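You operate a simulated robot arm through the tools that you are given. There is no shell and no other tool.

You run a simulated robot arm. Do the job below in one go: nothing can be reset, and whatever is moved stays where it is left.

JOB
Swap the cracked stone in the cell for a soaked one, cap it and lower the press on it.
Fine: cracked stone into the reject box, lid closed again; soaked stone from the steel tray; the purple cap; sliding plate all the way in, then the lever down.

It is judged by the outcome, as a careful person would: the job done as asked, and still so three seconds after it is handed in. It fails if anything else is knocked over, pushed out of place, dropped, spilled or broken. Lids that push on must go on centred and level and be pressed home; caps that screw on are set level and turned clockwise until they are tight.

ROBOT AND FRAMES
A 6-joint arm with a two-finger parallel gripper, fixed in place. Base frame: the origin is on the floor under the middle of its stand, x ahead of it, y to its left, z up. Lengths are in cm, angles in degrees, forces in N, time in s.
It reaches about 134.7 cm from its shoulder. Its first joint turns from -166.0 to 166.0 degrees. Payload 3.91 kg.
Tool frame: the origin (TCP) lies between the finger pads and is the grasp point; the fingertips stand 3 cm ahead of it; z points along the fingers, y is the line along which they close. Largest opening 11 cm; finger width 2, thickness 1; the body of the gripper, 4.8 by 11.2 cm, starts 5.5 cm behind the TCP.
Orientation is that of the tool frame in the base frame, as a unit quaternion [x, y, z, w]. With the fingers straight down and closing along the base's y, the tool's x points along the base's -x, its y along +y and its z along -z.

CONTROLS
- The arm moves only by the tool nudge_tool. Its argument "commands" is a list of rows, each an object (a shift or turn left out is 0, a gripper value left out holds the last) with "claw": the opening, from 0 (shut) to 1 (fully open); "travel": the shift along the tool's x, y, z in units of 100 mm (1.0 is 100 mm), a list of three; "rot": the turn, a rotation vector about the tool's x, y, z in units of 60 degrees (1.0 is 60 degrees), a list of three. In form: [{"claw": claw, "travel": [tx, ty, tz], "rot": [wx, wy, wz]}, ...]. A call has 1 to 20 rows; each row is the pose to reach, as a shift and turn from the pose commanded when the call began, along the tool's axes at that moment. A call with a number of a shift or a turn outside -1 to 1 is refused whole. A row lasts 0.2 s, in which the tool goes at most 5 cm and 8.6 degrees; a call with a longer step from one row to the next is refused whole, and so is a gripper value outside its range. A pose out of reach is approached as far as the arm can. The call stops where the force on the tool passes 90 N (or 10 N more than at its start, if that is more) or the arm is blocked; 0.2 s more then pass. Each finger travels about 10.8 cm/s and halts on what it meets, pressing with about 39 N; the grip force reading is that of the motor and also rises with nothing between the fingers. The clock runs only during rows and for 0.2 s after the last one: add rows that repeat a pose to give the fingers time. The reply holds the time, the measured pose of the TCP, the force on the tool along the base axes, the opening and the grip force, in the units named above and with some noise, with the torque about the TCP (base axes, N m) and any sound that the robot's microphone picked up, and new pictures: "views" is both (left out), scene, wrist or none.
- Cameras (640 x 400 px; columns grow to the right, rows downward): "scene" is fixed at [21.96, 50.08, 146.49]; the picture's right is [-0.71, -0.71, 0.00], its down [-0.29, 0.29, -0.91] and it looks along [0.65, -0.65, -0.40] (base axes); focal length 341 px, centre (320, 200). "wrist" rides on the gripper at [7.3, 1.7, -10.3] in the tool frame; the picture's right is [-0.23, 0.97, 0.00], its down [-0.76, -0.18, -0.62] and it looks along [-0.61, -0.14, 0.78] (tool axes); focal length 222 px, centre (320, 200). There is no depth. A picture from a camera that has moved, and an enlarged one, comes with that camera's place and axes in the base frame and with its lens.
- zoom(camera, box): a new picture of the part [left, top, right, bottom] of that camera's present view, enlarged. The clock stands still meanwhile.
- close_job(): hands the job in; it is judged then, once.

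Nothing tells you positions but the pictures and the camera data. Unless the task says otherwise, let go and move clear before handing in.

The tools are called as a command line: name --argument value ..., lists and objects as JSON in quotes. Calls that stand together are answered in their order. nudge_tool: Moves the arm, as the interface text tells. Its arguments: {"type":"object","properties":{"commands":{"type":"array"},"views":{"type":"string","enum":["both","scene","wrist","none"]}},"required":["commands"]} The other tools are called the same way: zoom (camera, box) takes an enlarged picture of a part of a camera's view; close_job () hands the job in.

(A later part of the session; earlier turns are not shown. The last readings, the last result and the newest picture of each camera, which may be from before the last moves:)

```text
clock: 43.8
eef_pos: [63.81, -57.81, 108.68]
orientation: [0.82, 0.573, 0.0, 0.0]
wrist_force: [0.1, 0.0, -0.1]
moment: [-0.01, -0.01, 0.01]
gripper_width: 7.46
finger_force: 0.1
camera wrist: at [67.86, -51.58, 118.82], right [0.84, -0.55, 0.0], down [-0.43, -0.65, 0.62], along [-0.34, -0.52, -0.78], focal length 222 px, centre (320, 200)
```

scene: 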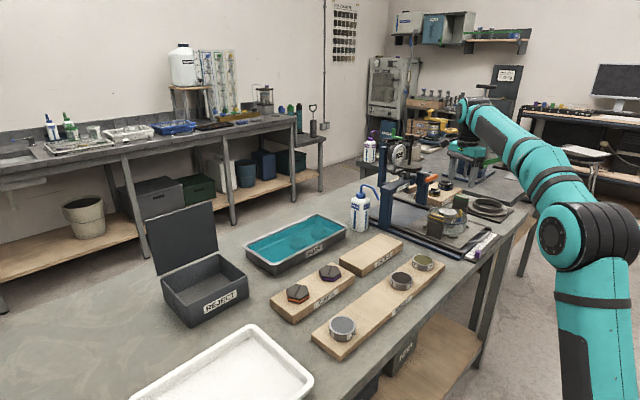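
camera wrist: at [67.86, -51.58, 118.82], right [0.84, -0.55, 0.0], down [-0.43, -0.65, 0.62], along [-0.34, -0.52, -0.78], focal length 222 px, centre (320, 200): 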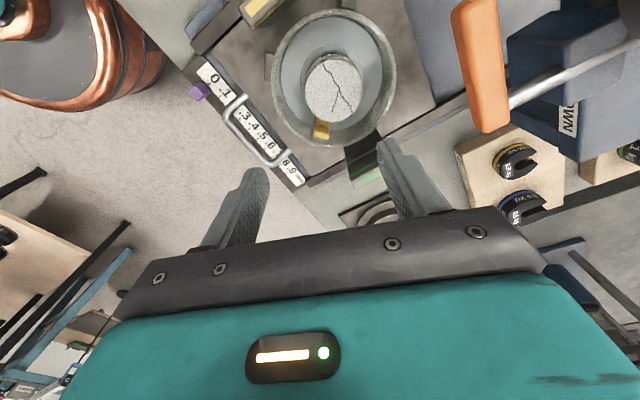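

zoom --camera "wrist" --box '[250, 0, 420, 170]'

zoom --camera "wrist" --box '[400, 0, 640, 200]'

```text
2.35 times, centred on (335, 85) of wrist
camera zoom: at [67.86, -51.58, 118.82], right [0.84, -0.55, 0.0], down [-0.43, -0.65, 0.62], along [-0.34, -0.52, -0.78], focal length 523 px, centre (285, 471)
```

zoom: 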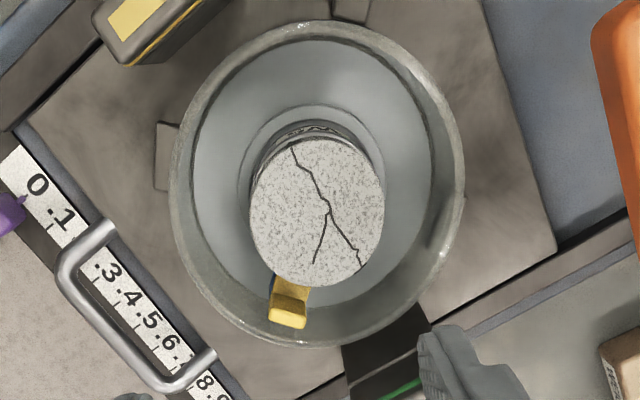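

```text
2.00 times, centred on (520, 100) of wrist
camera zoom: at [67.86, -51.58, 118.82], right [0.84, -0.55, 0.0], down [-0.43, -0.65, 0.62], along [-0.34, -0.52, -0.78], focal length 444 px, centre (-80, 400)
```

zoom: 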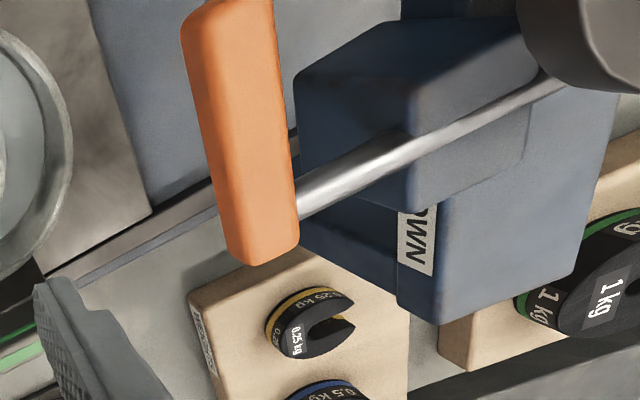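

nudge_tool --commands '[{"claw": 0.68, "travel": [0.147, 0.153, 0.2]}, {"travel": [0.147, 0.153, 0.5]}, {"travel": [0.147, 0.153, 0.7]}]' --views "wrist"

zoom --camera "wrist" --box '[230, 20, 460, 220]'

zoom --camera "scene" --box '[390, 130, 510, 240]'

```text
clock: 44.5
eef_pos: [65.73, -57.07, 101.44]
orientation: [0.82, 0.573, 0.0, 0.0]
wrist_force: [0.3, -0.8, 1.0]
moment: [-0.05, -0.04, 0.0]
gripper_width: 7.5
finger_force: 0.1
camera wrist: at [69.79, -50.73, 111.77], right [0.84, -0.55, 0.0], down [-0.43, -0.65, 0.62], along [-0.34, -0.52, -0.78], focal length 222 px, centre (320, 200)
```

wrist: 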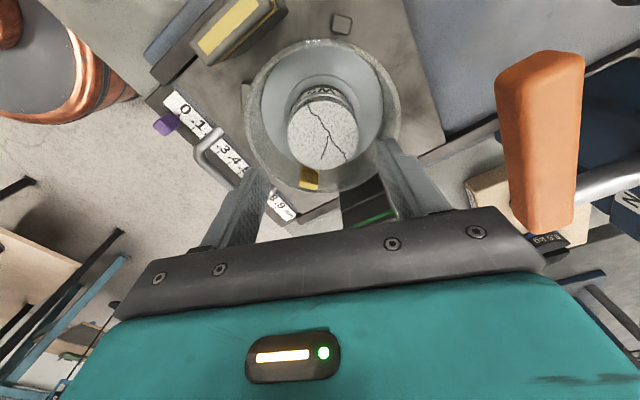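

```text
2.00 times, centred on (345, 120) of wrist
camera zoom: at [69.79, -50.73, 111.77], right [0.84, -0.55, 0.0], down [-0.43, -0.65, 0.62], along [-0.34, -0.52, -0.78], focal length 444 px, centre (270, 360)
```

zoom: 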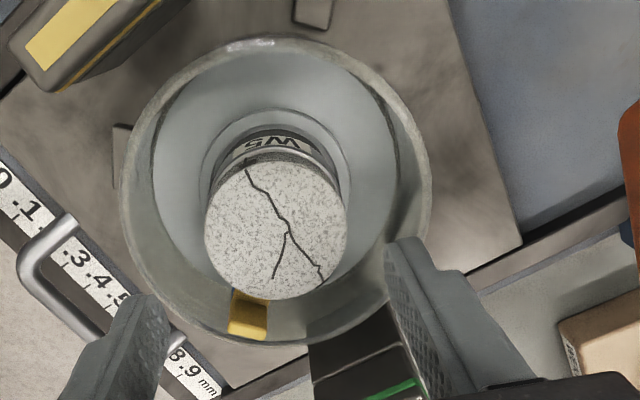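

```text
3.64 times, centred on (450, 185) of scene
camera zoom: at [21.96, 50.08, 146.49], right [-0.71, -0.71, 0.0], down [-0.29, 0.29, -0.91], along [0.65, -0.65, -0.4], focal length 1241 px, centre (-153, 254)
```

zoom: 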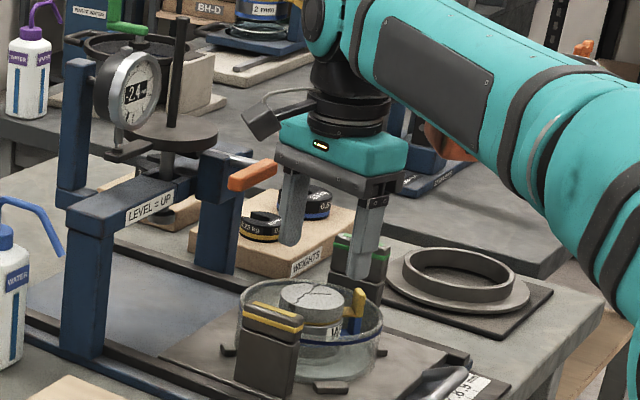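

nudge_tool --commands '[{"claw": 0.68, "travel": [0.018, 0.019, 0.2]}, {"travel": [0.018, 0.019, 0.4]}, {"travel": [0.018, 0.019, 0.5]}, {"travel": [0.018, 0.019, 0.53]}]' --views "both"

zoom --camera "scene" --box '[410, 170, 500, 245]'

zoom --camera "wrist" --box '[200, 20, 440, 240]'

```text
clock: 45.5
eef_pos: [65.91, -56.93, 96.12]
orientation: [0.82, 0.572, 0.0, 0.0]
wrist_force: [-0.6, 0.8, 0.7]
moment: [0.01, -0.01, -0.03]
gripper_width: 7.47
finger_force: 0.1
camera wrist: at [70.03, -50.61, 106.44], right [0.84, -0.55, 0.0], down [-0.43, -0.65, 0.62], along [-0.34, -0.52, -0.78], focal length 222 px, centre (320, 200)
```

scene: 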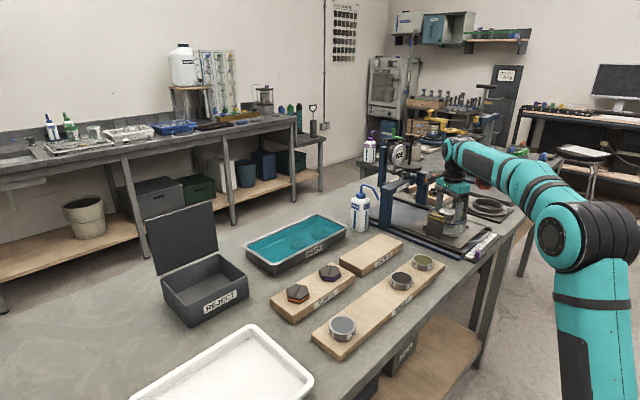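
wrist: 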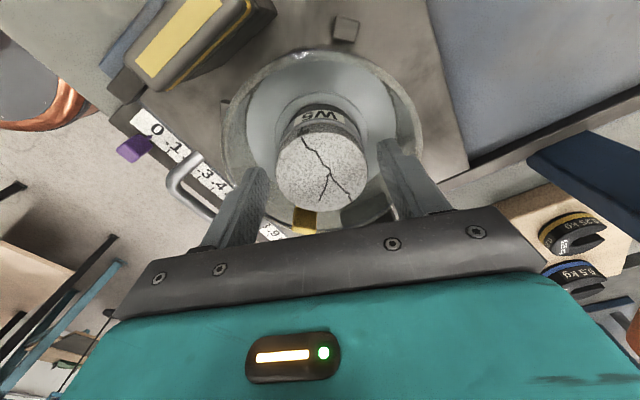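

```text
5.33 times, centred on (455, 208) of scene
camera zoom: at [21.96, 50.08, 146.49], right [-0.71, -0.71, 0.0], down [-0.29, 0.29, -0.91], along [0.65, -0.65, -0.4], focal length 1820 px, centre (-400, 160)
```

zoom: 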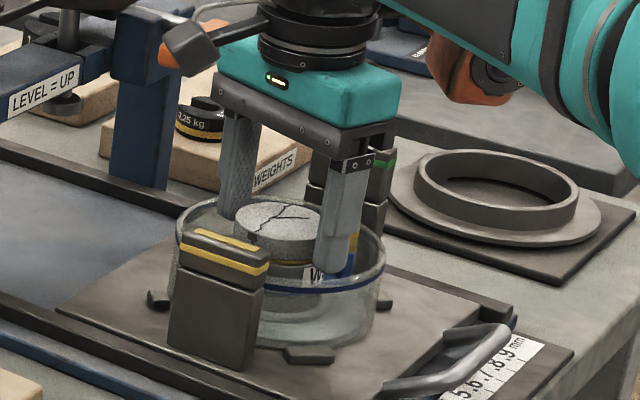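

```text
1.82 times, centred on (320, 130) of wrist
camera zoom: at [70.03, -50.61, 106.44], right [0.84, -0.55, 0.0], down [-0.43, -0.65, 0.62], along [-0.34, -0.52, -0.78], focal length 404 px, centre (320, 327)
```

zoom: 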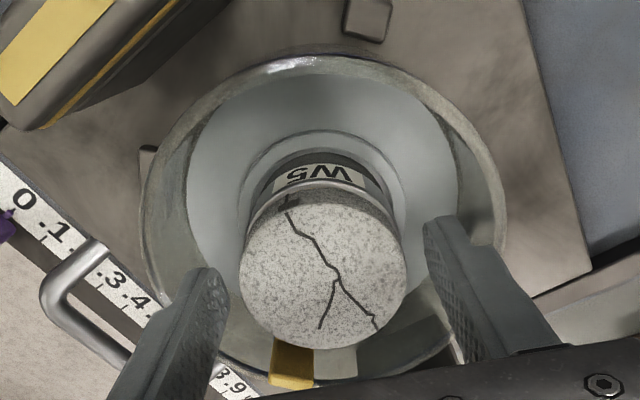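

zoom --camera "scene" --box '[435, 195, 485, 235]'

zoom --camera "wrist" --box '[250, 90, 410, 230]'

```text
10.00 times, centred on (460, 215) of scene
camera zoom: at [21.96, 50.08, 146.49], right [-0.71, -0.71, 0.0], down [-0.29, 0.29, -0.91], along [0.65, -0.65, -0.4], focal length 3413 px, centre (-1080, 50)
```

zoom: 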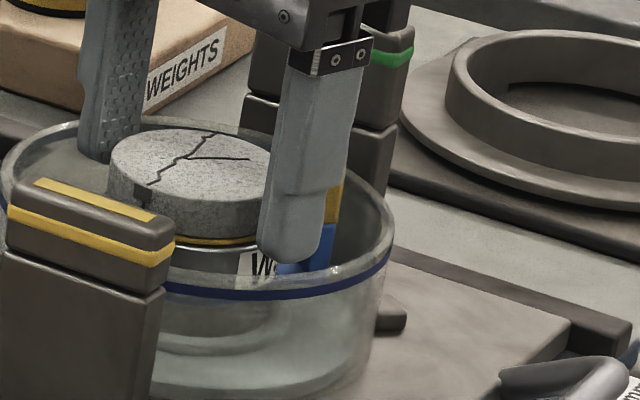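

```text
2.86 times, centred on (330, 160) of wrist
camera zoom: at [70.03, -50.61, 106.44], right [0.84, -0.55, 0.0], down [-0.43, -0.65, 0.62], along [-0.34, -0.52, -0.78], focal length 635 px, centre (291, 314)
```

zoom: 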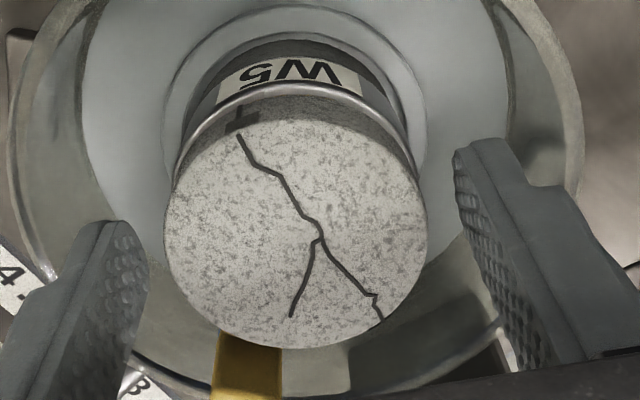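

The fingers straddle the stone cleanly with no contact. I'll raise about 3 mm to be sure of clearing the ring rim, then close on the stone.

nudge_tool --commands '[{"claw": 0.68, "travel": [0, 0, -0.03]}, {"claw": 0.6, "travel": [0, 0, -0.03]}, {"claw": 0.5, "travel": [0, 0, -0.03]}, {"claw": 0.4, "travel": [0, 0, -0.03]}, {"claw": 0.3, "travel": [0, 0, -0.03]}, {"claw": 0.3, "travel": [0, 0, -0.03]}]' --views "wrist"

zoom --camera "scene" --box '[435, 195, 485, 235]'

```text
clock: 47.0
eef_pos: [65.95, -56.98, 96.48]
orientation: [0.82, 0.573, 0.0, 0.0]
wrist_force: [-0.6, 0.2, -0.1]
moment: [-0.02, 0.01, 0.03]
gripper_width: 5.58
finger_force: 38.9
camera wrist: at [70.05, -50.62, 106.79], right [0.84, -0.55, 0.0], down [-0.43, -0.65, 0.62], along [-0.34, -0.52, -0.78], focal length 222 px, centre (320, 200)
```

wrist: 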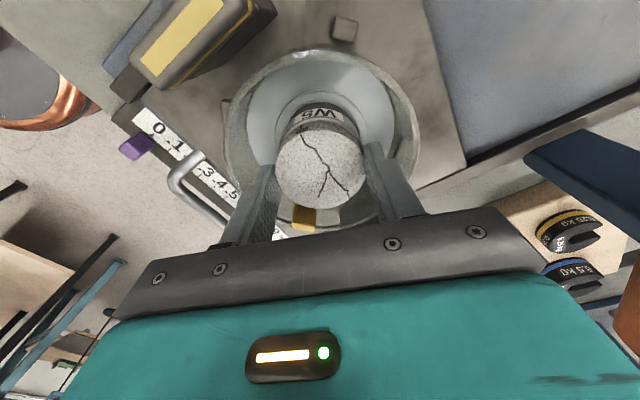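

```text
10.00 times, centred on (460, 215) of scene
camera zoom: at [21.96, 50.08, 146.49], right [-0.71, -0.71, 0.0], down [-0.29, 0.29, -0.91], along [0.65, -0.65, -0.4], focal length 3413 px, centre (-1080, 50)
```

zoom: 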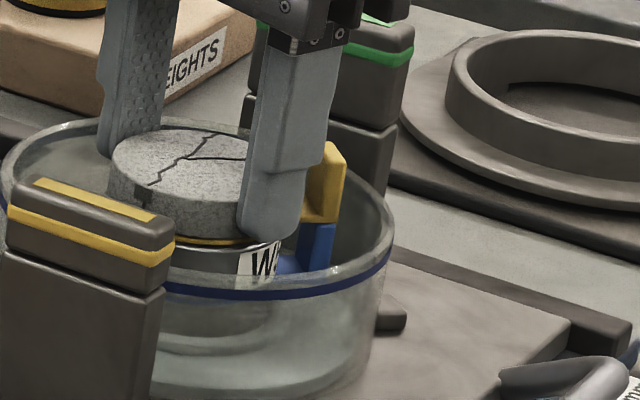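

nudge_tool --commands '[{"claw": 0.3, "travel": [0, 0, -0.1]}, {"travel": [0, 0, -0.25]}, {"travel": [0, 0, -0.5]}, {"travel": [0, 0, -0.9]}, {"travel": [0, 0, -1.0]}]' --views "both"

zoom --camera "scene" --box '[390, 130, 510, 240]'

zoom --camera "wrist" --box '[220, 0, 460, 240]'

```text
clock: 48.1
eef_pos: [65.91, -56.9, 106.45]
orientation: [0.819, 0.574, 0.0, 0.0]
wrist_force: [-0.2, 0.3, -0.6]
moment: [0.0, -0.03, 0.0]
gripper_width: 5.58
finger_force: 39.0
camera wrist: at [70.05, -50.66, 116.82], right [0.84, -0.55, 0.0], down [-0.43, -0.65, 0.62], along [-0.34, -0.52, -0.78], focal length 222 px, centre (320, 200)
```

scene: 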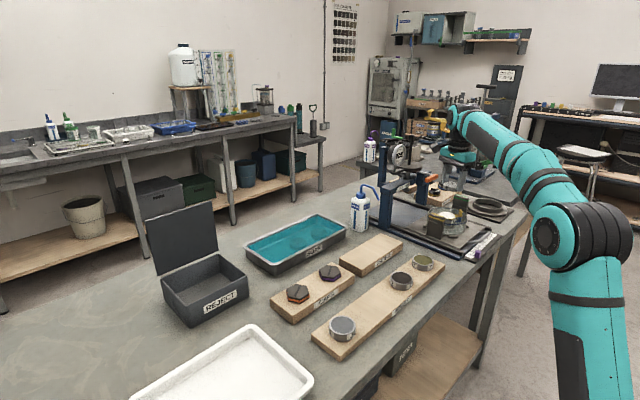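
wrist: 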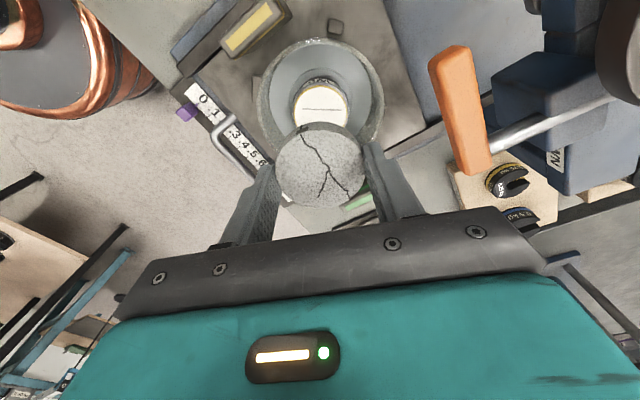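

```text
3.64 times, centred on (450, 185) of scene
camera zoom: at [21.96, 50.08, 146.49], right [-0.71, -0.71, 0.0], down [-0.29, 0.29, -0.91], along [0.65, -0.65, -0.4], focal length 1241 px, centre (-153, 254)
```

zoom: 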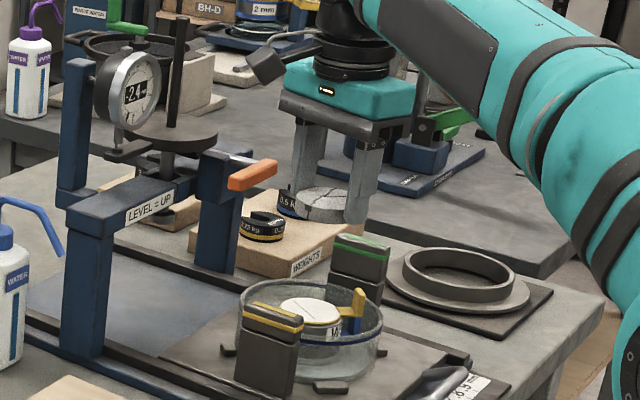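

```text
1.67 times, centred on (340, 120) of wrist
camera zoom: at [70.05, -50.66, 116.82], right [0.84, -0.55, 0.0], down [-0.43, -0.65, 0.62], along [-0.34, -0.52, -0.78], focal length 370 px, centre (287, 333)
```

zoom: 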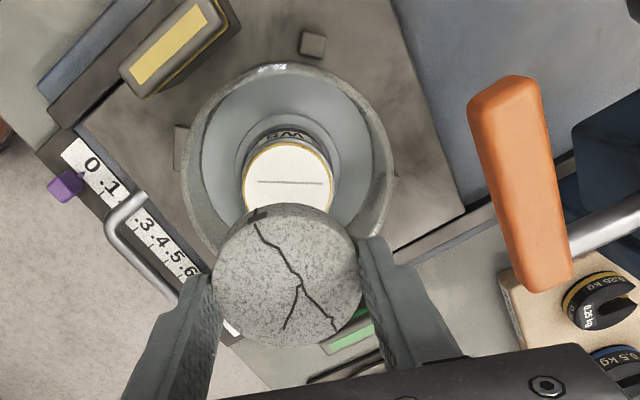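

The cracked stone is out, leaving clean filter paper in ring W5. I'll carry the stone at safe height to the reject box.

nudge_tool --commands '[{"claw": 0.3, "travel": [0.2, 0, -0.3]}, {"travel": [0.5, 0, -0.6]}, {"travel": [0.8, 0, -0.7]}, {"travel": [1.0, 0, -0.7]}]' --views "none"

nudge_tool --commands '[{"claw": 0.3, "travel": [0.33, 0, 0]}, {"travel": [0.67, 0, 0]}, {"travel": [1.0, 0, 0]}]' --views "none"

nudge_tool --commands '[{"claw": 0.3, "travel": [0.33, 0, 0]}, {"travel": [0.67, 0, 0]}, {"travel": [1.0, 0, 0]}]' --views "none"

nudge_tool --commands '[{"claw": 0.3, "travel": [0.33, 0, 0]}, {"travel": [0.67, 0, 0]}, {"travel": [1.0, 0, 0]}]' --views "both"

```text
clock: 49.1
eef_pos: [69.5, -47.59, 113.53]
orientation: [0.82, 0.573, 0.0, -0.001]
wrist_force: [-1.1, -0.1, -1.3]
moment: [0.04, -0.03, 0.02]
gripper_width: 5.57
finger_force: 38.8
```

```text
clock: 50.0
eef_pos: [72.84, -38.24, 113.5]
orientation: [0.82, 0.573, 0.0, 0.0]
wrist_force: [-0.4, -0.6, -0.9]
moment: [0.04, -0.01, -0.03]
gripper_width: 5.58
finger_force: 39.4
```

```text
clock: 50.8
eef_pos: [76.23, -28.65, 113.52]
orientation: [0.819, 0.573, -0.001, 0.0]
wrist_force: [-0.1, -0.1, -1.5]
moment: [0.01, 0.0, -0.03]
gripper_width: 5.57
finger_force: 39.2
```

```text
clock: 51.5
eef_pos: [79.79, -19.35, 113.55]
orientation: [0.82, 0.572, 0.0, 0.0]
wrist_force: [-0.9, -0.8, -0.9]
moment: [0.05, 0.02, -0.03]
gripper_width: 5.56
finger_force: 39.3
camera wrist: at [83.75, -13.03, 123.83], right [0.84, -0.55, 0.0], down [-0.43, -0.65, 0.62], along [-0.34, -0.52, -0.78], focal length 222 px, centre (320, 200)
```

scene: 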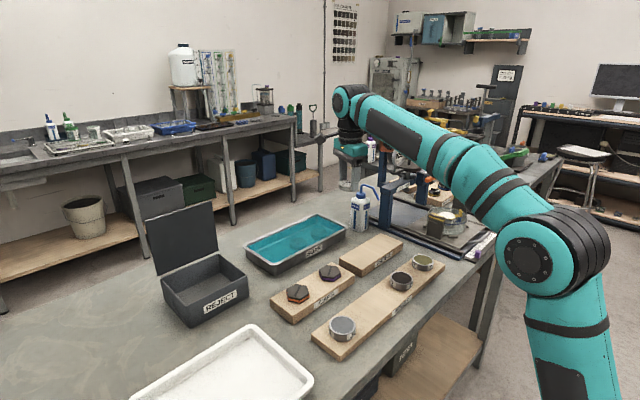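
wrist: 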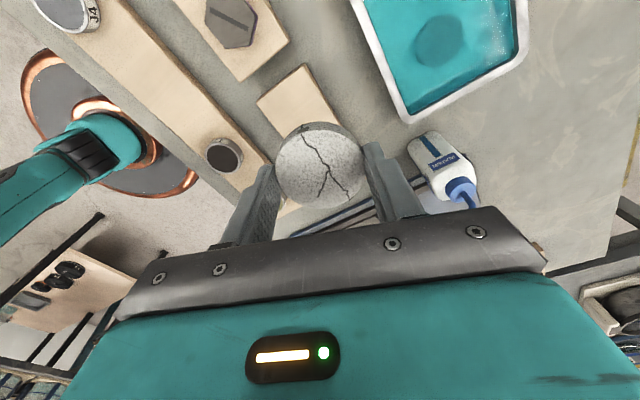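

nudge_tool --commands '[{"claw": 0.3, "travel": [0.33, 0, 0]}, {"travel": [0.67, 0, 0]}, {"travel": [1.0, 0, 0]}]' --views "none"

nudge_tool --commands '[{"claw": 0.3, "travel": [0.33, 0, 0]}, {"travel": [0.67, -0.05, 0]}, {"travel": [1.0, -0.1, 0]}]' --views "none"

nudge_tool --commands '[{"claw": 0.3, "travel": [0.33, 0, 0]}, {"travel": [0.67, -0.05, 0]}, {"travel": [1.0, -0.1, 0]}]' --views "none"

nudge_tool --commands '[{"claw": 0.3, "travel": [0.33, 0, 0]}, {"travel": [0.67, 0, 0]}, {"travel": [0.9, 0, 0]}]' --views "both"

```text
clock: 52.4
eef_pos: [83.1, -10.1, 113.63]
orientation: [0.82, 0.573, 0.001, 0.0]
wrist_force: [0.5, -0.4, 0.0]
moment: [0.02, -0.02, 0.05]
gripper_width: 5.56
finger_force: 38.6
```

```text
clock: 53.1
eef_pos: [85.73, -0.08, 113.54]
orientation: [0.82, 0.572, -0.001, 0.0]
wrist_force: [0.1, -0.9, -1.3]
moment: [0.04, -0.03, 0.0]
gripper_width: 5.56
finger_force: 39.1
```

```text
clock: 54.0
eef_pos: [88.14, 9.53, 113.46]
orientation: [0.82, 0.572, 0.0, 0.0]
wrist_force: [-1.2, 0.0, -1.2]
moment: [0.05, -0.04, -0.02]
gripper_width: 5.53
finger_force: 38.6
```

```text
clock: 54.8
eef_pos: [91.37, 17.94, 113.35]
orientation: [0.82, 0.573, 0.0, 0.0]
wrist_force: [-1.2, -2.0, -0.1]
moment: [0.0, 0.02, 0.01]
gripper_width: 5.55
finger_force: 38.6
camera wrist: at [95.33, 24.24, 123.74], right [0.84, -0.55, 0.0], down [-0.43, -0.65, 0.62], along [-0.34, -0.52, -0.78], focal length 222 px, centre (320, 200)
```

scene: 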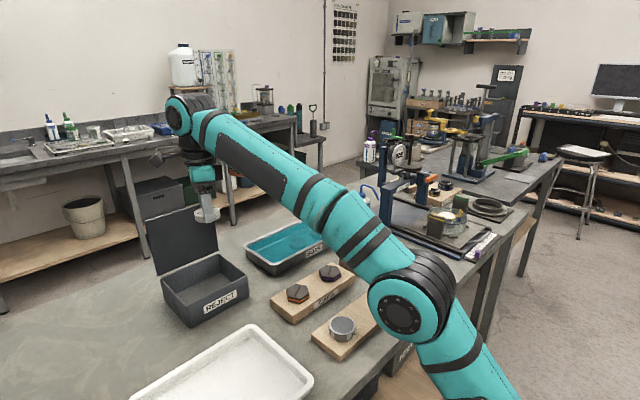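
wrist: 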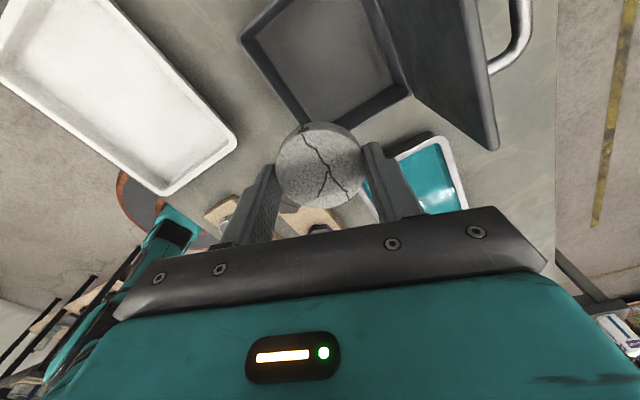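

nudge_tool --commands '[{"claw": 0.3, "travel": [0.218, -0.015, 0.3]}, {"travel": [0.218, -0.015, 0.65]}, {"travel": [0.218, -0.015, 1.0]}]' --views "both"

zoom --camera "scene" --box '[130, 160, 270, 340]'

```text
clock: 55.5
eef_pos: [91.95, 20.08, 103.38]
orientation: [0.819, 0.573, -0.001, 0.001]
wrist_force: [0.8, -0.4, -1.2]
moment: [-0.02, 0.0, 0.0]
gripper_width: 5.55
finger_force: 39.1
camera wrist: at [95.97, 26.35, 113.69], right [0.84, -0.55, 0.0], down [-0.43, -0.65, 0.62], along [-0.34, -0.52, -0.78], focal length 222 px, centre (320, 200)
```

scene: 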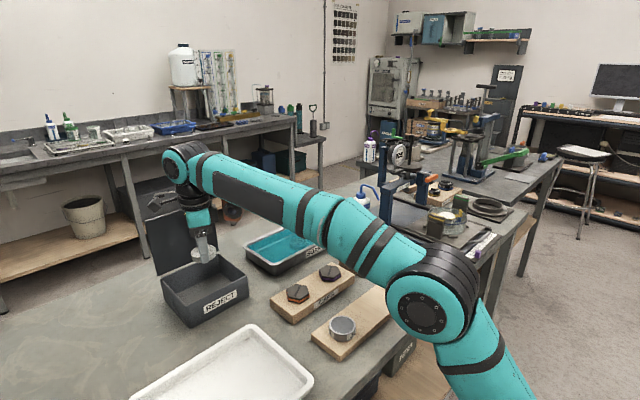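
wrist: 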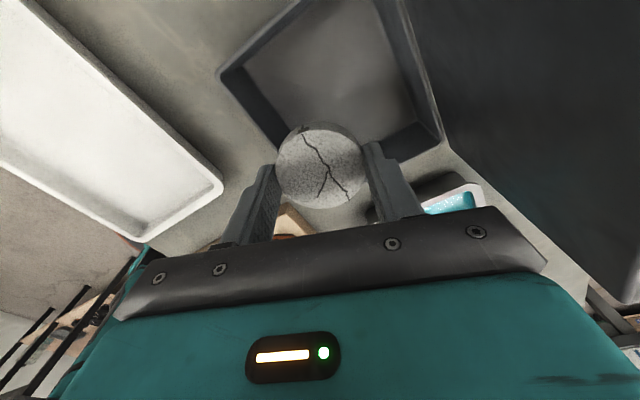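

```text
2.22 times, centred on (200, 250) of scene
camera zoom: at [21.96, 50.08, 146.49], right [-0.71, -0.71, 0.0], down [-0.29, 0.29, -0.91], along [0.65, -0.65, -0.4], focal length 758 px, centre (587, 89)
```

zoom: 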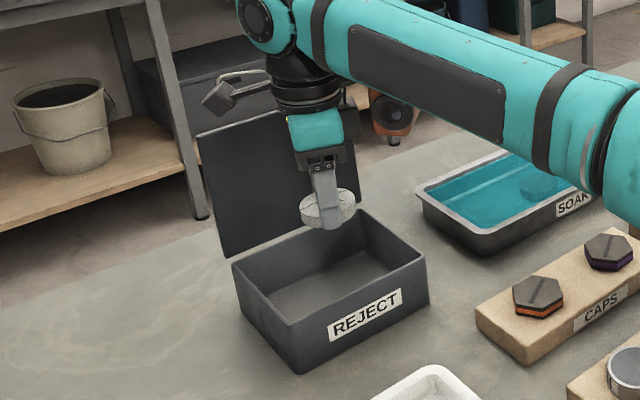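

nudge_tool --commands '[{"claw": 0.3, "travel": [0.034, 0.094, 0.2]}, {"travel": [0.034, 0.094, 0.45]}, {"travel": [0.034, 0.094, 0.7]}, {"travel": [0.034, 0.094, 0.9]}]' --views "both"

zoom --camera "scene" --box '[130, 160, 270, 340]'

```text
clock: 56.5
eef_pos: [92.76, 20.05, 94.51]
orientation: [0.82, 0.573, 0.0, 0.001]
wrist_force: [-0.3, -0.3, -0.1]
moment: [-0.02, 0.03, 0.02]
gripper_width: 5.56
finger_force: 39.1
camera wrist: at [96.96, 26.39, 104.78], right [0.84, -0.55, 0.0], down [-0.43, -0.65, 0.62], along [-0.34, -0.52, -0.78], focal length 222 px, centre (320, 200)
```

scene: 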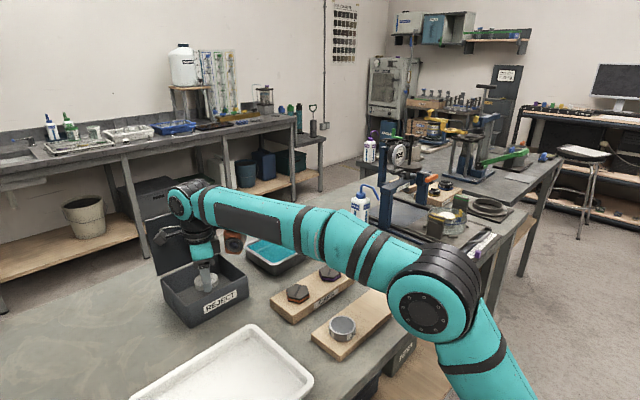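
wrist: 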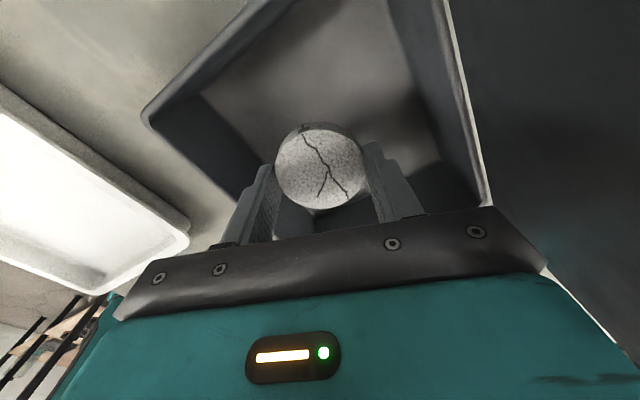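

```text
2.22 times, centred on (200, 250) of scene
camera zoom: at [21.96, 50.08, 146.49], right [-0.71, -0.71, 0.0], down [-0.29, 0.29, -0.91], along [0.65, -0.65, -0.4], focal length 758 px, centre (587, 89)
```

zoom: 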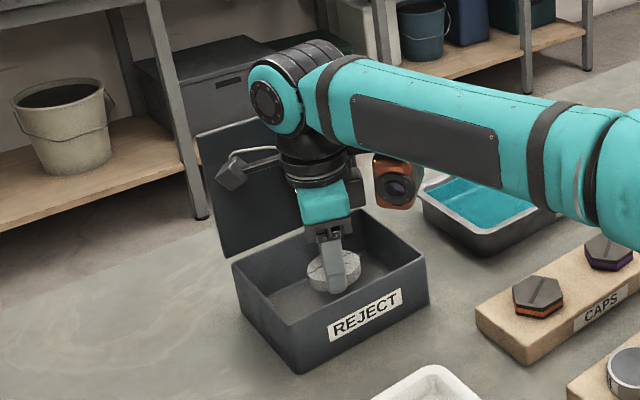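

nudge_tool --commands '[{"claw": 0.3, "travel": [0, 0, 0.1]}, {"travel": [0, 0, 0.2]}, {"travel": [0, 0, 0.3]}, {"travel": [0, 0, 0.35]}]' --views "wrist"

zoom --camera "scene" --box '[150, 220, 260, 320]'

```text
clock: 57.5
eef_pos: [92.93, 20.23, 90.97]
orientation: [0.82, 0.573, -0.001, 0.0]
wrist_force: [-1.1, 0.5, -1.3]
moment: [0.01, 0.02, -0.02]
gripper_width: 5.56
finger_force: 38.4
camera wrist: at [96.92, 26.38, 101.26], right [0.84, -0.55, 0.0], down [-0.43, -0.65, 0.62], along [-0.34, -0.52, -0.78], focal length 222 px, centre (320, 200)
```

wrist: 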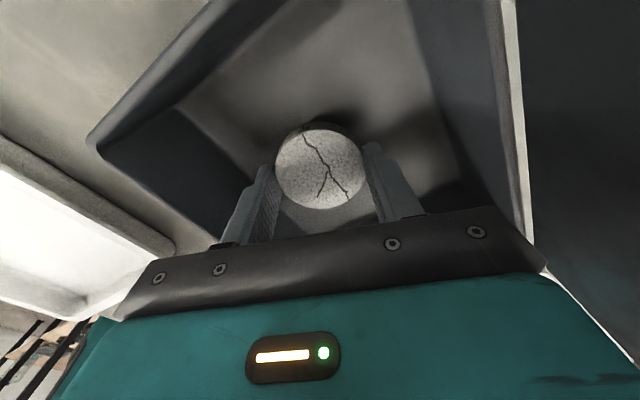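

```text
4.00 times, centred on (205, 270) of scene
camera zoom: at [21.96, 50.08, 146.49], right [-0.71, -0.71, 0.0], down [-0.29, 0.29, -0.91], along [0.65, -0.65, -0.4], focal length 1365 px, centre (780, -80)
```

zoom: 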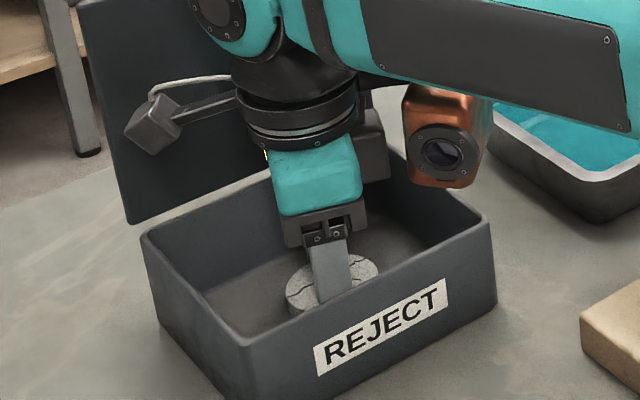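

nudge_tool --commands '[{"claw": 0.3, "travel": [0, 0, 0.05]}, {"travel": [0, 0, 0.1]}, {"travel": [0, 0, 0.13]}]' --views "none"

```text
clock: 58.4
eef_pos: [92.82, 20.21, 89.75]
orientation: [0.819, 0.573, 0.0, 0.0]
wrist_force: [0.2, 0.4, 2.2]
moment: [0.08, -0.04, -0.02]
gripper_width: 5.53
finger_force: 39.2
```

nudge_tool --commands '[{"claw": 0.3, "travel": [0, 0, 0.02]}, {"travel": [0, 0, 0.03]}]' --views "none"

```text
clock: 59.0
eef_pos: [92.81, 20.08, 89.57]
orientation: [0.819, 0.573, 0.001, 0.002]
wrist_force: [5.5, 0.7, 26.7]
moment: [0.46, -0.39, 0.03]
gripper_width: 5.53
finger_force: 39.1
```

nudge_tool --commands '[{"claw": 0.3, "travel": [0, 0, -0.015]}, {"claw": 0.45, "travel": [0, 0, -0.015]}, {"claw": 0.56, "travel": [0, 0, -0.015]}, {"claw": 0.57, "travel": [0, 0, -0.015]}]' --views "wrist"

```text
clock: 60.0
eef_pos: [92.78, 19.98, 89.49]
orientation: [0.82, 0.573, -0.001, 0.001]
wrist_force: [-1.5, -1.0, 6.7]
moment: [-0.04, -0.16, 0.03]
gripper_width: 6.18
finger_force: 0.0
camera wrist: at [96.86, 26.37, 99.77], right [0.84, -0.55, 0.0], down [-0.43, -0.65, 0.62], along [-0.34, -0.52, -0.78], focal length 222 px, centre (320, 200)
```

wrist: 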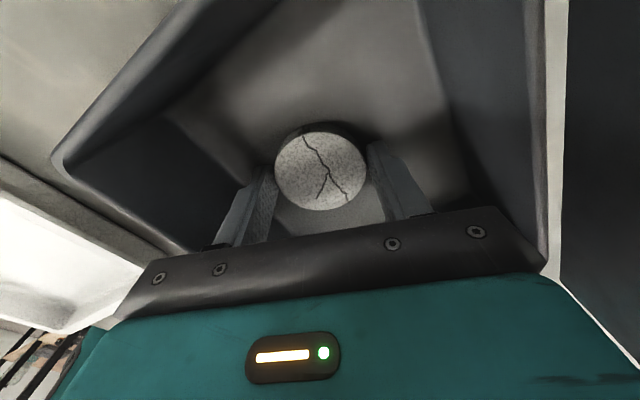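

nudge_tool --commands '[{"claw": 0.57, "travel": [0, 0, -0.2]}, {"travel": [0, 0, -0.5]}, {"travel": [0, 0, -0.8]}, {"travel": [0, 0, -1.0]}]' --views "none"

nudge_tool --commands '[{"claw": 0.57, "travel": [-0.2, -0.2, -0.3]}, {"travel": [-0.5, -0.4, -0.6]}, {"travel": [-0.5, -0.5, -0.9]}, {"travel": [-0.5, -0.5, -1.0]}]' --views "both"

zoom --camera "scene" --box '[130, 180, 270, 340]'

```text
clock: 61.0
eef_pos: [92.78, 20.01, 99.52]
orientation: [0.819, 0.573, 0.0, 0.001]
wrist_force: [0.3, -0.7, 0.2]
moment: [0.03, 0.02, 0.01]
gripper_width: 6.26
finger_force: 0.2
```

```text
clock: 62.0
eef_pos: [86.47, 17.06, 109.55]
orientation: [0.819, 0.573, -0.001, -0.001]
wrist_force: [-0.3, -0.3, 0.2]
moment: [0.0, 0.02, -0.01]
gripper_width: 6.28
finger_force: 0.0
camera wrist: at [90.49, 23.34, 119.73], right [0.84, -0.55, 0.0], down [-0.43, -0.65, 0.62], along [-0.34, -0.52, -0.78], focal length 222 px, centre (320, 200)
```

scene: 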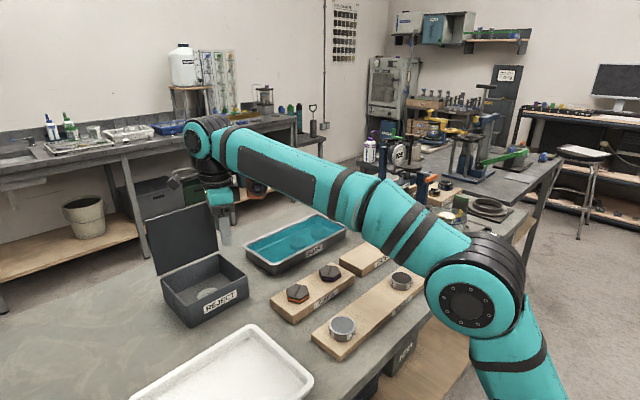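
wrist: 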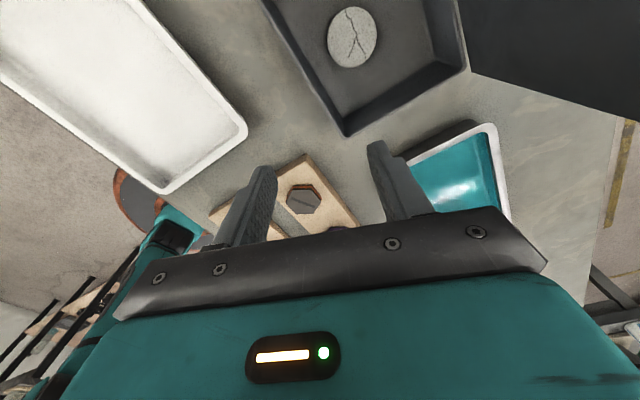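

```text
2.50 times, centred on (200, 260) of scene
camera zoom: at [21.96, 50.08, 146.49], right [-0.71, -0.71, 0.0], down [-0.29, 0.29, -0.91], along [0.65, -0.65, -0.4], focal length 853 px, centre (620, 50)
```

zoom: 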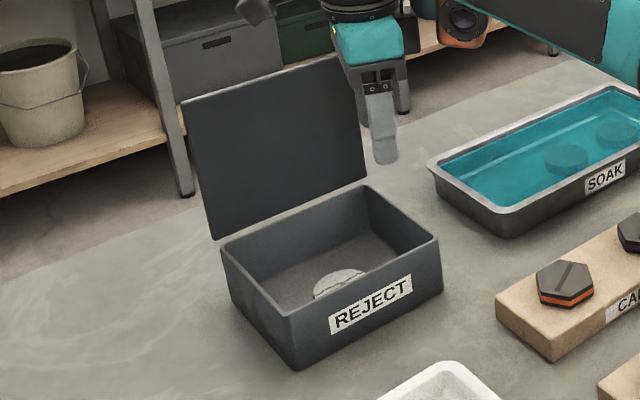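

The cracked stone rests in the reject box. To close the lid gently I'll go back around its end, regrip the handle from behind and lower it along the same arc.

nudge_tool --commands '[{"claw": 0.3, "travel": [-0.33, 0.18, -0.12], "rot": [0, 0, -0.11]}, {"claw": 0.1, "travel": [-0.67, 0.36, -0.25], "rot": [0, 0, -0.22]}, {"claw": 0.05, "travel": [-1.0, 0.55, -0.35], "rot": [0, 0, -0.333]}, {"claw": 0.05, "travel": [-1.0, 0.55, -0.35], "rot": [0, 0, -0.333]}]' --views "none"

nudge_tool --commands '[{"claw": 0.05, "travel": [-0.05, 0.3, 0.0], "rot": [-0.11, 0, 0]}, {"travel": [-0.1, 0.6, 0.05], "rot": [-0.22, 0, 0]}, {"travel": [-0.15, 0.8, 0.1], "rot": [-0.333, 0, 0]}]' --views "both"

```text
clock: 63.0
eef_pos: [88.23, 5.95, 113.02]
orientation: [0.707, 0.707, 0.0, -0.001]
wrist_force: [0.1, -0.4, -0.3]
moment: [-0.01, -0.02, 0.01]
gripper_width: 0.55
finger_force: 0.1
```

```text
clock: 63.8
eef_pos: [96.27, 4.26, 112.1]
orientation: [0.696, 0.696, 0.123, 0.123]
wrist_force: [0.3, 0.4, 0.3]
moment: [0.02, -0.04, 0.03]
gripper_width: 0.56
finger_force: 0.0
camera wrist: at [94.29, 11.59, 122.26], right [0.91, -0.23, 0.33], down [-0.38, -0.76, 0.53], along [0.13, -0.61, -0.78], focal length 222 px, centre (320, 200)
```

scene: 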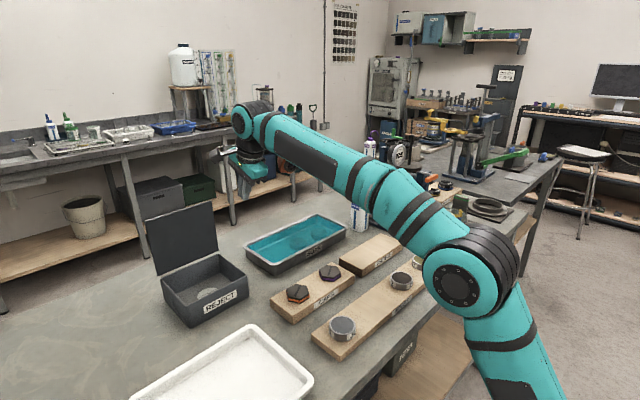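
wrist: 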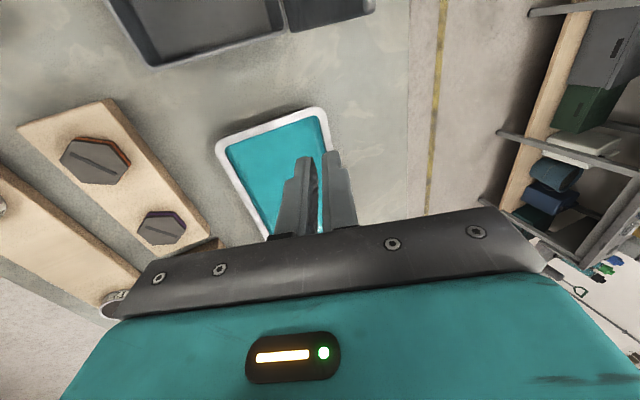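

nudge_tool --commands '[{"claw": 0.05, "travel": [0.0, 0.37, 0.16]}, {"travel": [0.0, 0.735, 0.32]}, {"travel": [0.3, 0.75, 0.32]}]' --views "wrist"

zoom --camera "scene" --box '[130, 130, 270, 330]'

```text
clock: 64.5
eef_pos: [104.49, 7.2, 111.51]
orientation: [0.698, 0.695, 0.12, 0.123]
wrist_force: [-0.1, -0.6, 0.0]
moment: [0.02, 0.0, 0.05]
gripper_width: 0.55
finger_force: 0.0
camera wrist: at [102.44, 14.48, 121.69], right [0.91, -0.23, 0.33], down [-0.38, -0.76, 0.53], along [0.13, -0.61, -0.78], focal length 222 px, centre (320, 200)
```

wrist: 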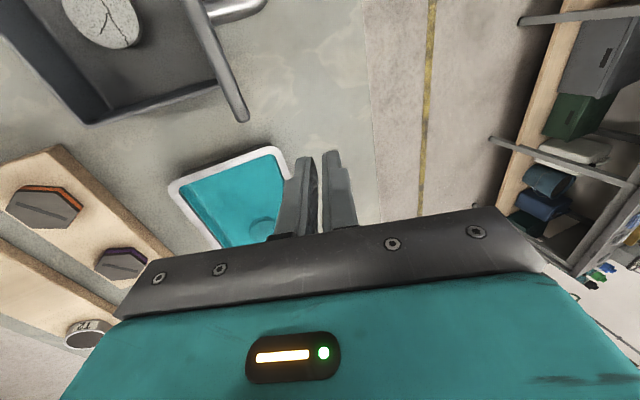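

```text
2.00 times, centred on (200, 230) of scene
camera zoom: at [21.96, 50.08, 146.49], right [-0.71, -0.71, 0.0], down [-0.29, 0.29, -0.91], along [0.65, -0.65, -0.4], focal length 683 px, centre (560, 140)
```

zoom: 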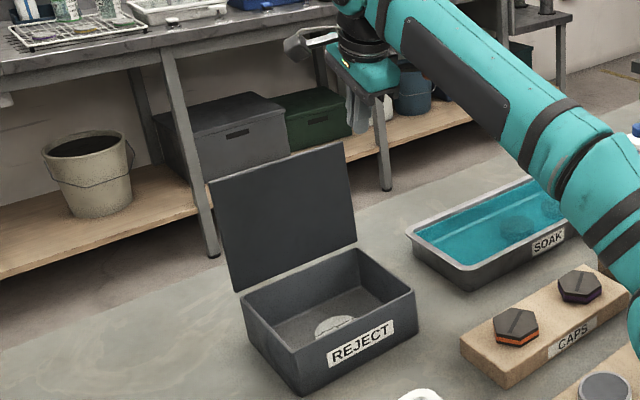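

nudge_tool --commands '[{"claw": 0.05, "travel": [0.33, 0, 0]}, {"travel": [0.67, 0, 0]}, {"travel": [1.0, 0, 0]}]' --views "none"

nudge_tool --commands '[{"claw": 0.1, "travel": [0.15, 0, 0]}, {"claw": 0.2, "travel": [0.25, 0, 0]}]' --views "both"

zoom --camera "wrist" --box '[220, 0, 420, 240]'

```text
clock: 65.3
eef_pos: [104.21, 17.14, 111.52]
orientation: [0.698, 0.695, 0.122, 0.123]
wrist_force: [-0.4, -0.5, 0.3]
moment: [0.05, 0.01, 0.04]
gripper_width: 0.55
finger_force: 0.0
```

```text
clock: 66.0
eef_pos: [103.89, 19.85, 111.21]
orientation: [0.697, 0.696, 0.123, 0.123]
wrist_force: [0.8, 0.2, 0.1]
moment: [0.03, 0.0, -0.01]
gripper_width: 2.22
finger_force: 0.0
out of reach, approached as far as the arm can: row 1, 2
camera wrist: at [101.92, 26.99, 121.41], right [0.91, -0.23, 0.33], down [-0.38, -0.76, 0.53], along [0.13, -0.61, -0.78], focal length 222 px, centre (320, 200)
```

scene: 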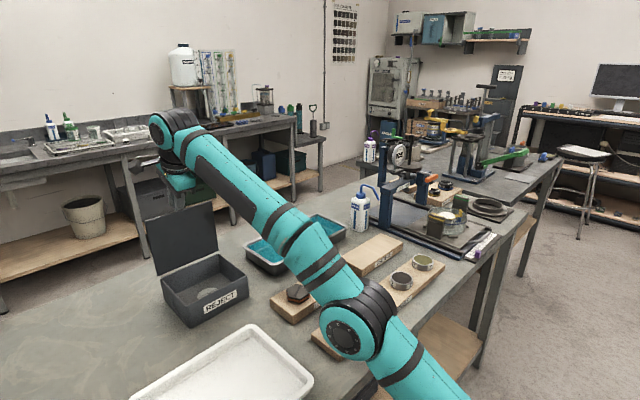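
wrist: 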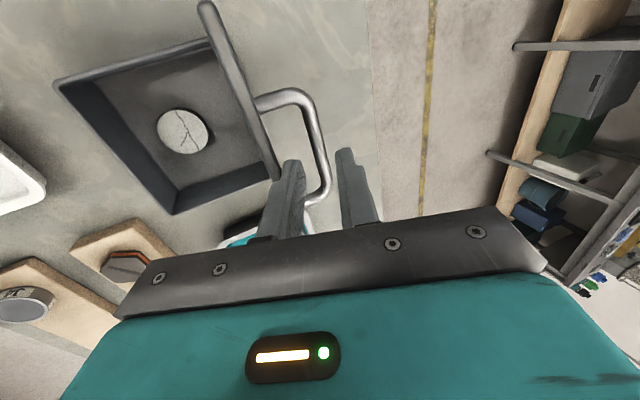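

```text
1.67 times, centred on (320, 120) of wrist
camera zoom: at [101.92, 26.99, 121.41], right [0.91, -0.23, 0.33], down [-0.38, -0.76, 0.53], along [0.13, -0.61, -0.78], focal length 370 px, centre (320, 333)
```

zoom: 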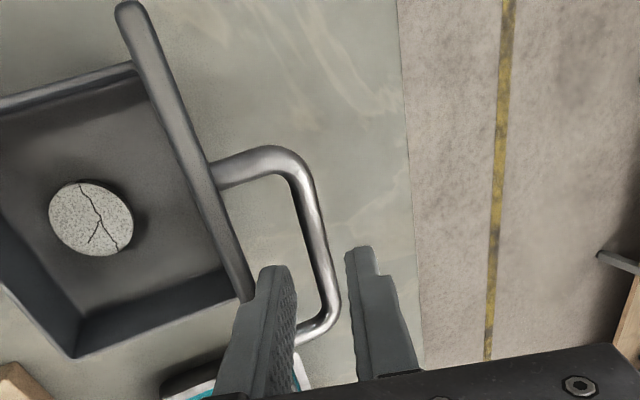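

The fingers straddle the handle bar from above. I'll descend along the finger axis with a narrow opening to capture it.

nudge_tool --commands '[{"claw": 0.17, "travel": [0, 0, 0.1]}, {"claw": 0.16, "travel": [0, 0, 0.2]}, {"claw": 0.16, "travel": [0, 0, 0.3]}, {"claw": 0.16, "travel": [0, 0, 0.33]}]' --views "both"

zoom --camera "wrist" --box '[220, 0, 420, 240]'

```text
clock: 66.9
eef_pos: [104.23, 19.76, 110.02]
orientation: [0.696, 0.694, 0.133, 0.129]
wrist_force: [1.5, 3.6, 39.1]
moment: [-0.03, 0.75, -0.11]
gripper_width: 1.01
finger_force: 0.1
stopped in row 4: the force on the tool passed its limit at 96 N (the readings are from after the stop); the commanded pose is now the measured one
camera wrist: at [102.08, 26.95, 120.23], right [0.91, -0.23, 0.35], down [-0.39, -0.76, 0.51], along [0.15, -0.6, -0.78], focal length 222 px, centre (320, 200)
```

scene: 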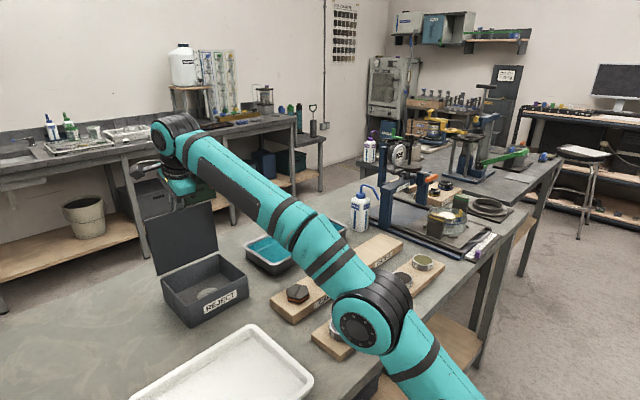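
wrist: 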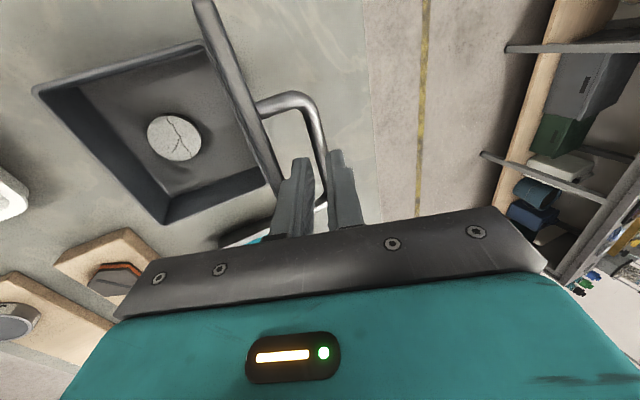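

```text
1.67 times, centred on (320, 120) of wrist
camera zoom: at [102.08, 26.95, 120.23], right [0.91, -0.23, 0.35], down [-0.39, -0.76, 0.51], along [0.15, -0.6, -0.78], focal length 370 px, centre (320, 333)
```

zoom: 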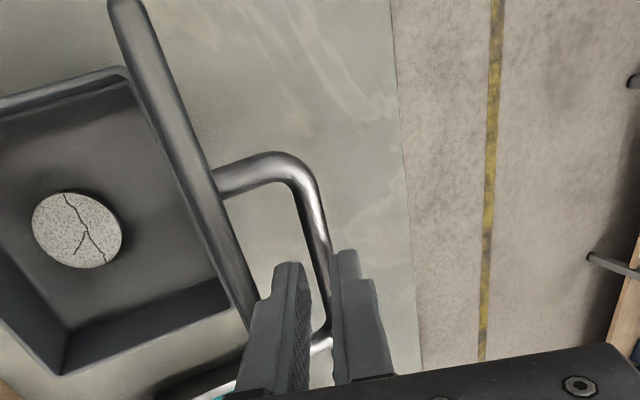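

The lid-side finger's step catches the lid's top edge, so the handle can't be recaptured from this side. Instead I'll back off, rise above the lid and straddle its top edge, one finger each side, to lower it under control.

nudge_tool --commands '[{"claw": 0.1, "travel": [0, 0, -0.05]}, {"claw": 0.06, "travel": [0, 0.02, -0.1]}, {"claw": 0.05, "travel": [0, 0.03, -0.12]}]' --views "both"

zoom --camera "wrist" --box '[220, 0, 420, 240]'

```text
clock: 67.7
eef_pos: [104.5, 19.61, 110.43]
orientation: [0.696, 0.695, 0.127, 0.126]
wrist_force: [0.4, 0.7, 0.4]
moment: [0.01, -0.02, 0.02]
gripper_width: 0.58
finger_force: 0.1
camera wrist: at [102.37, 26.92, 120.69], right [0.91, -0.23, 0.34], down [-0.39, -0.76, 0.52], along [0.14, -0.61, -0.78], focal length 222 px, centre (320, 200)
```

scene: 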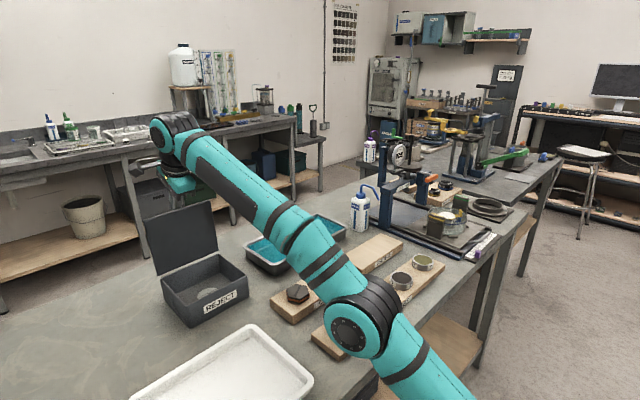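
wrist: 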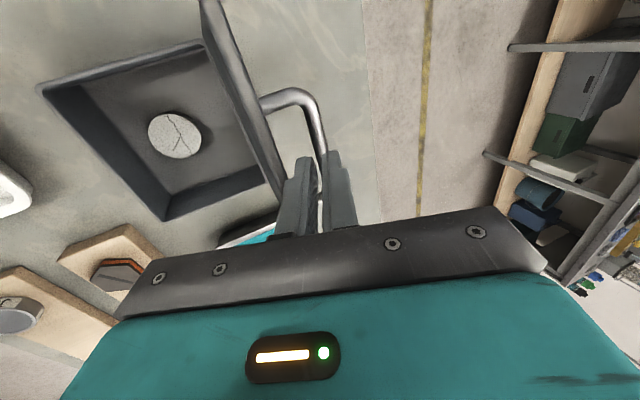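

```text
1.67 times, centred on (320, 120) of wrist
camera zoom: at [102.37, 26.92, 120.69], right [0.91, -0.23, 0.34], down [-0.39, -0.76, 0.52], along [0.14, -0.61, -0.78], focal length 370 px, centre (320, 333)
```

zoom: 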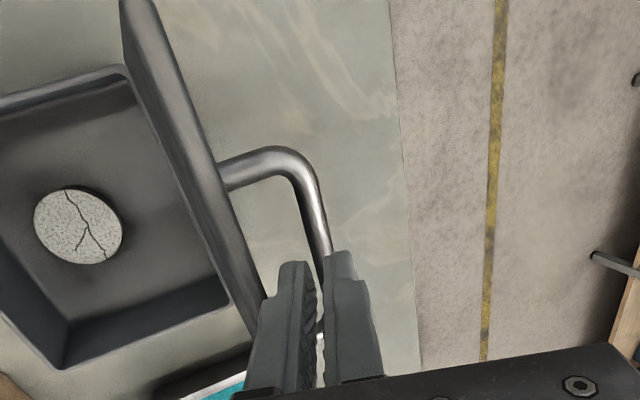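

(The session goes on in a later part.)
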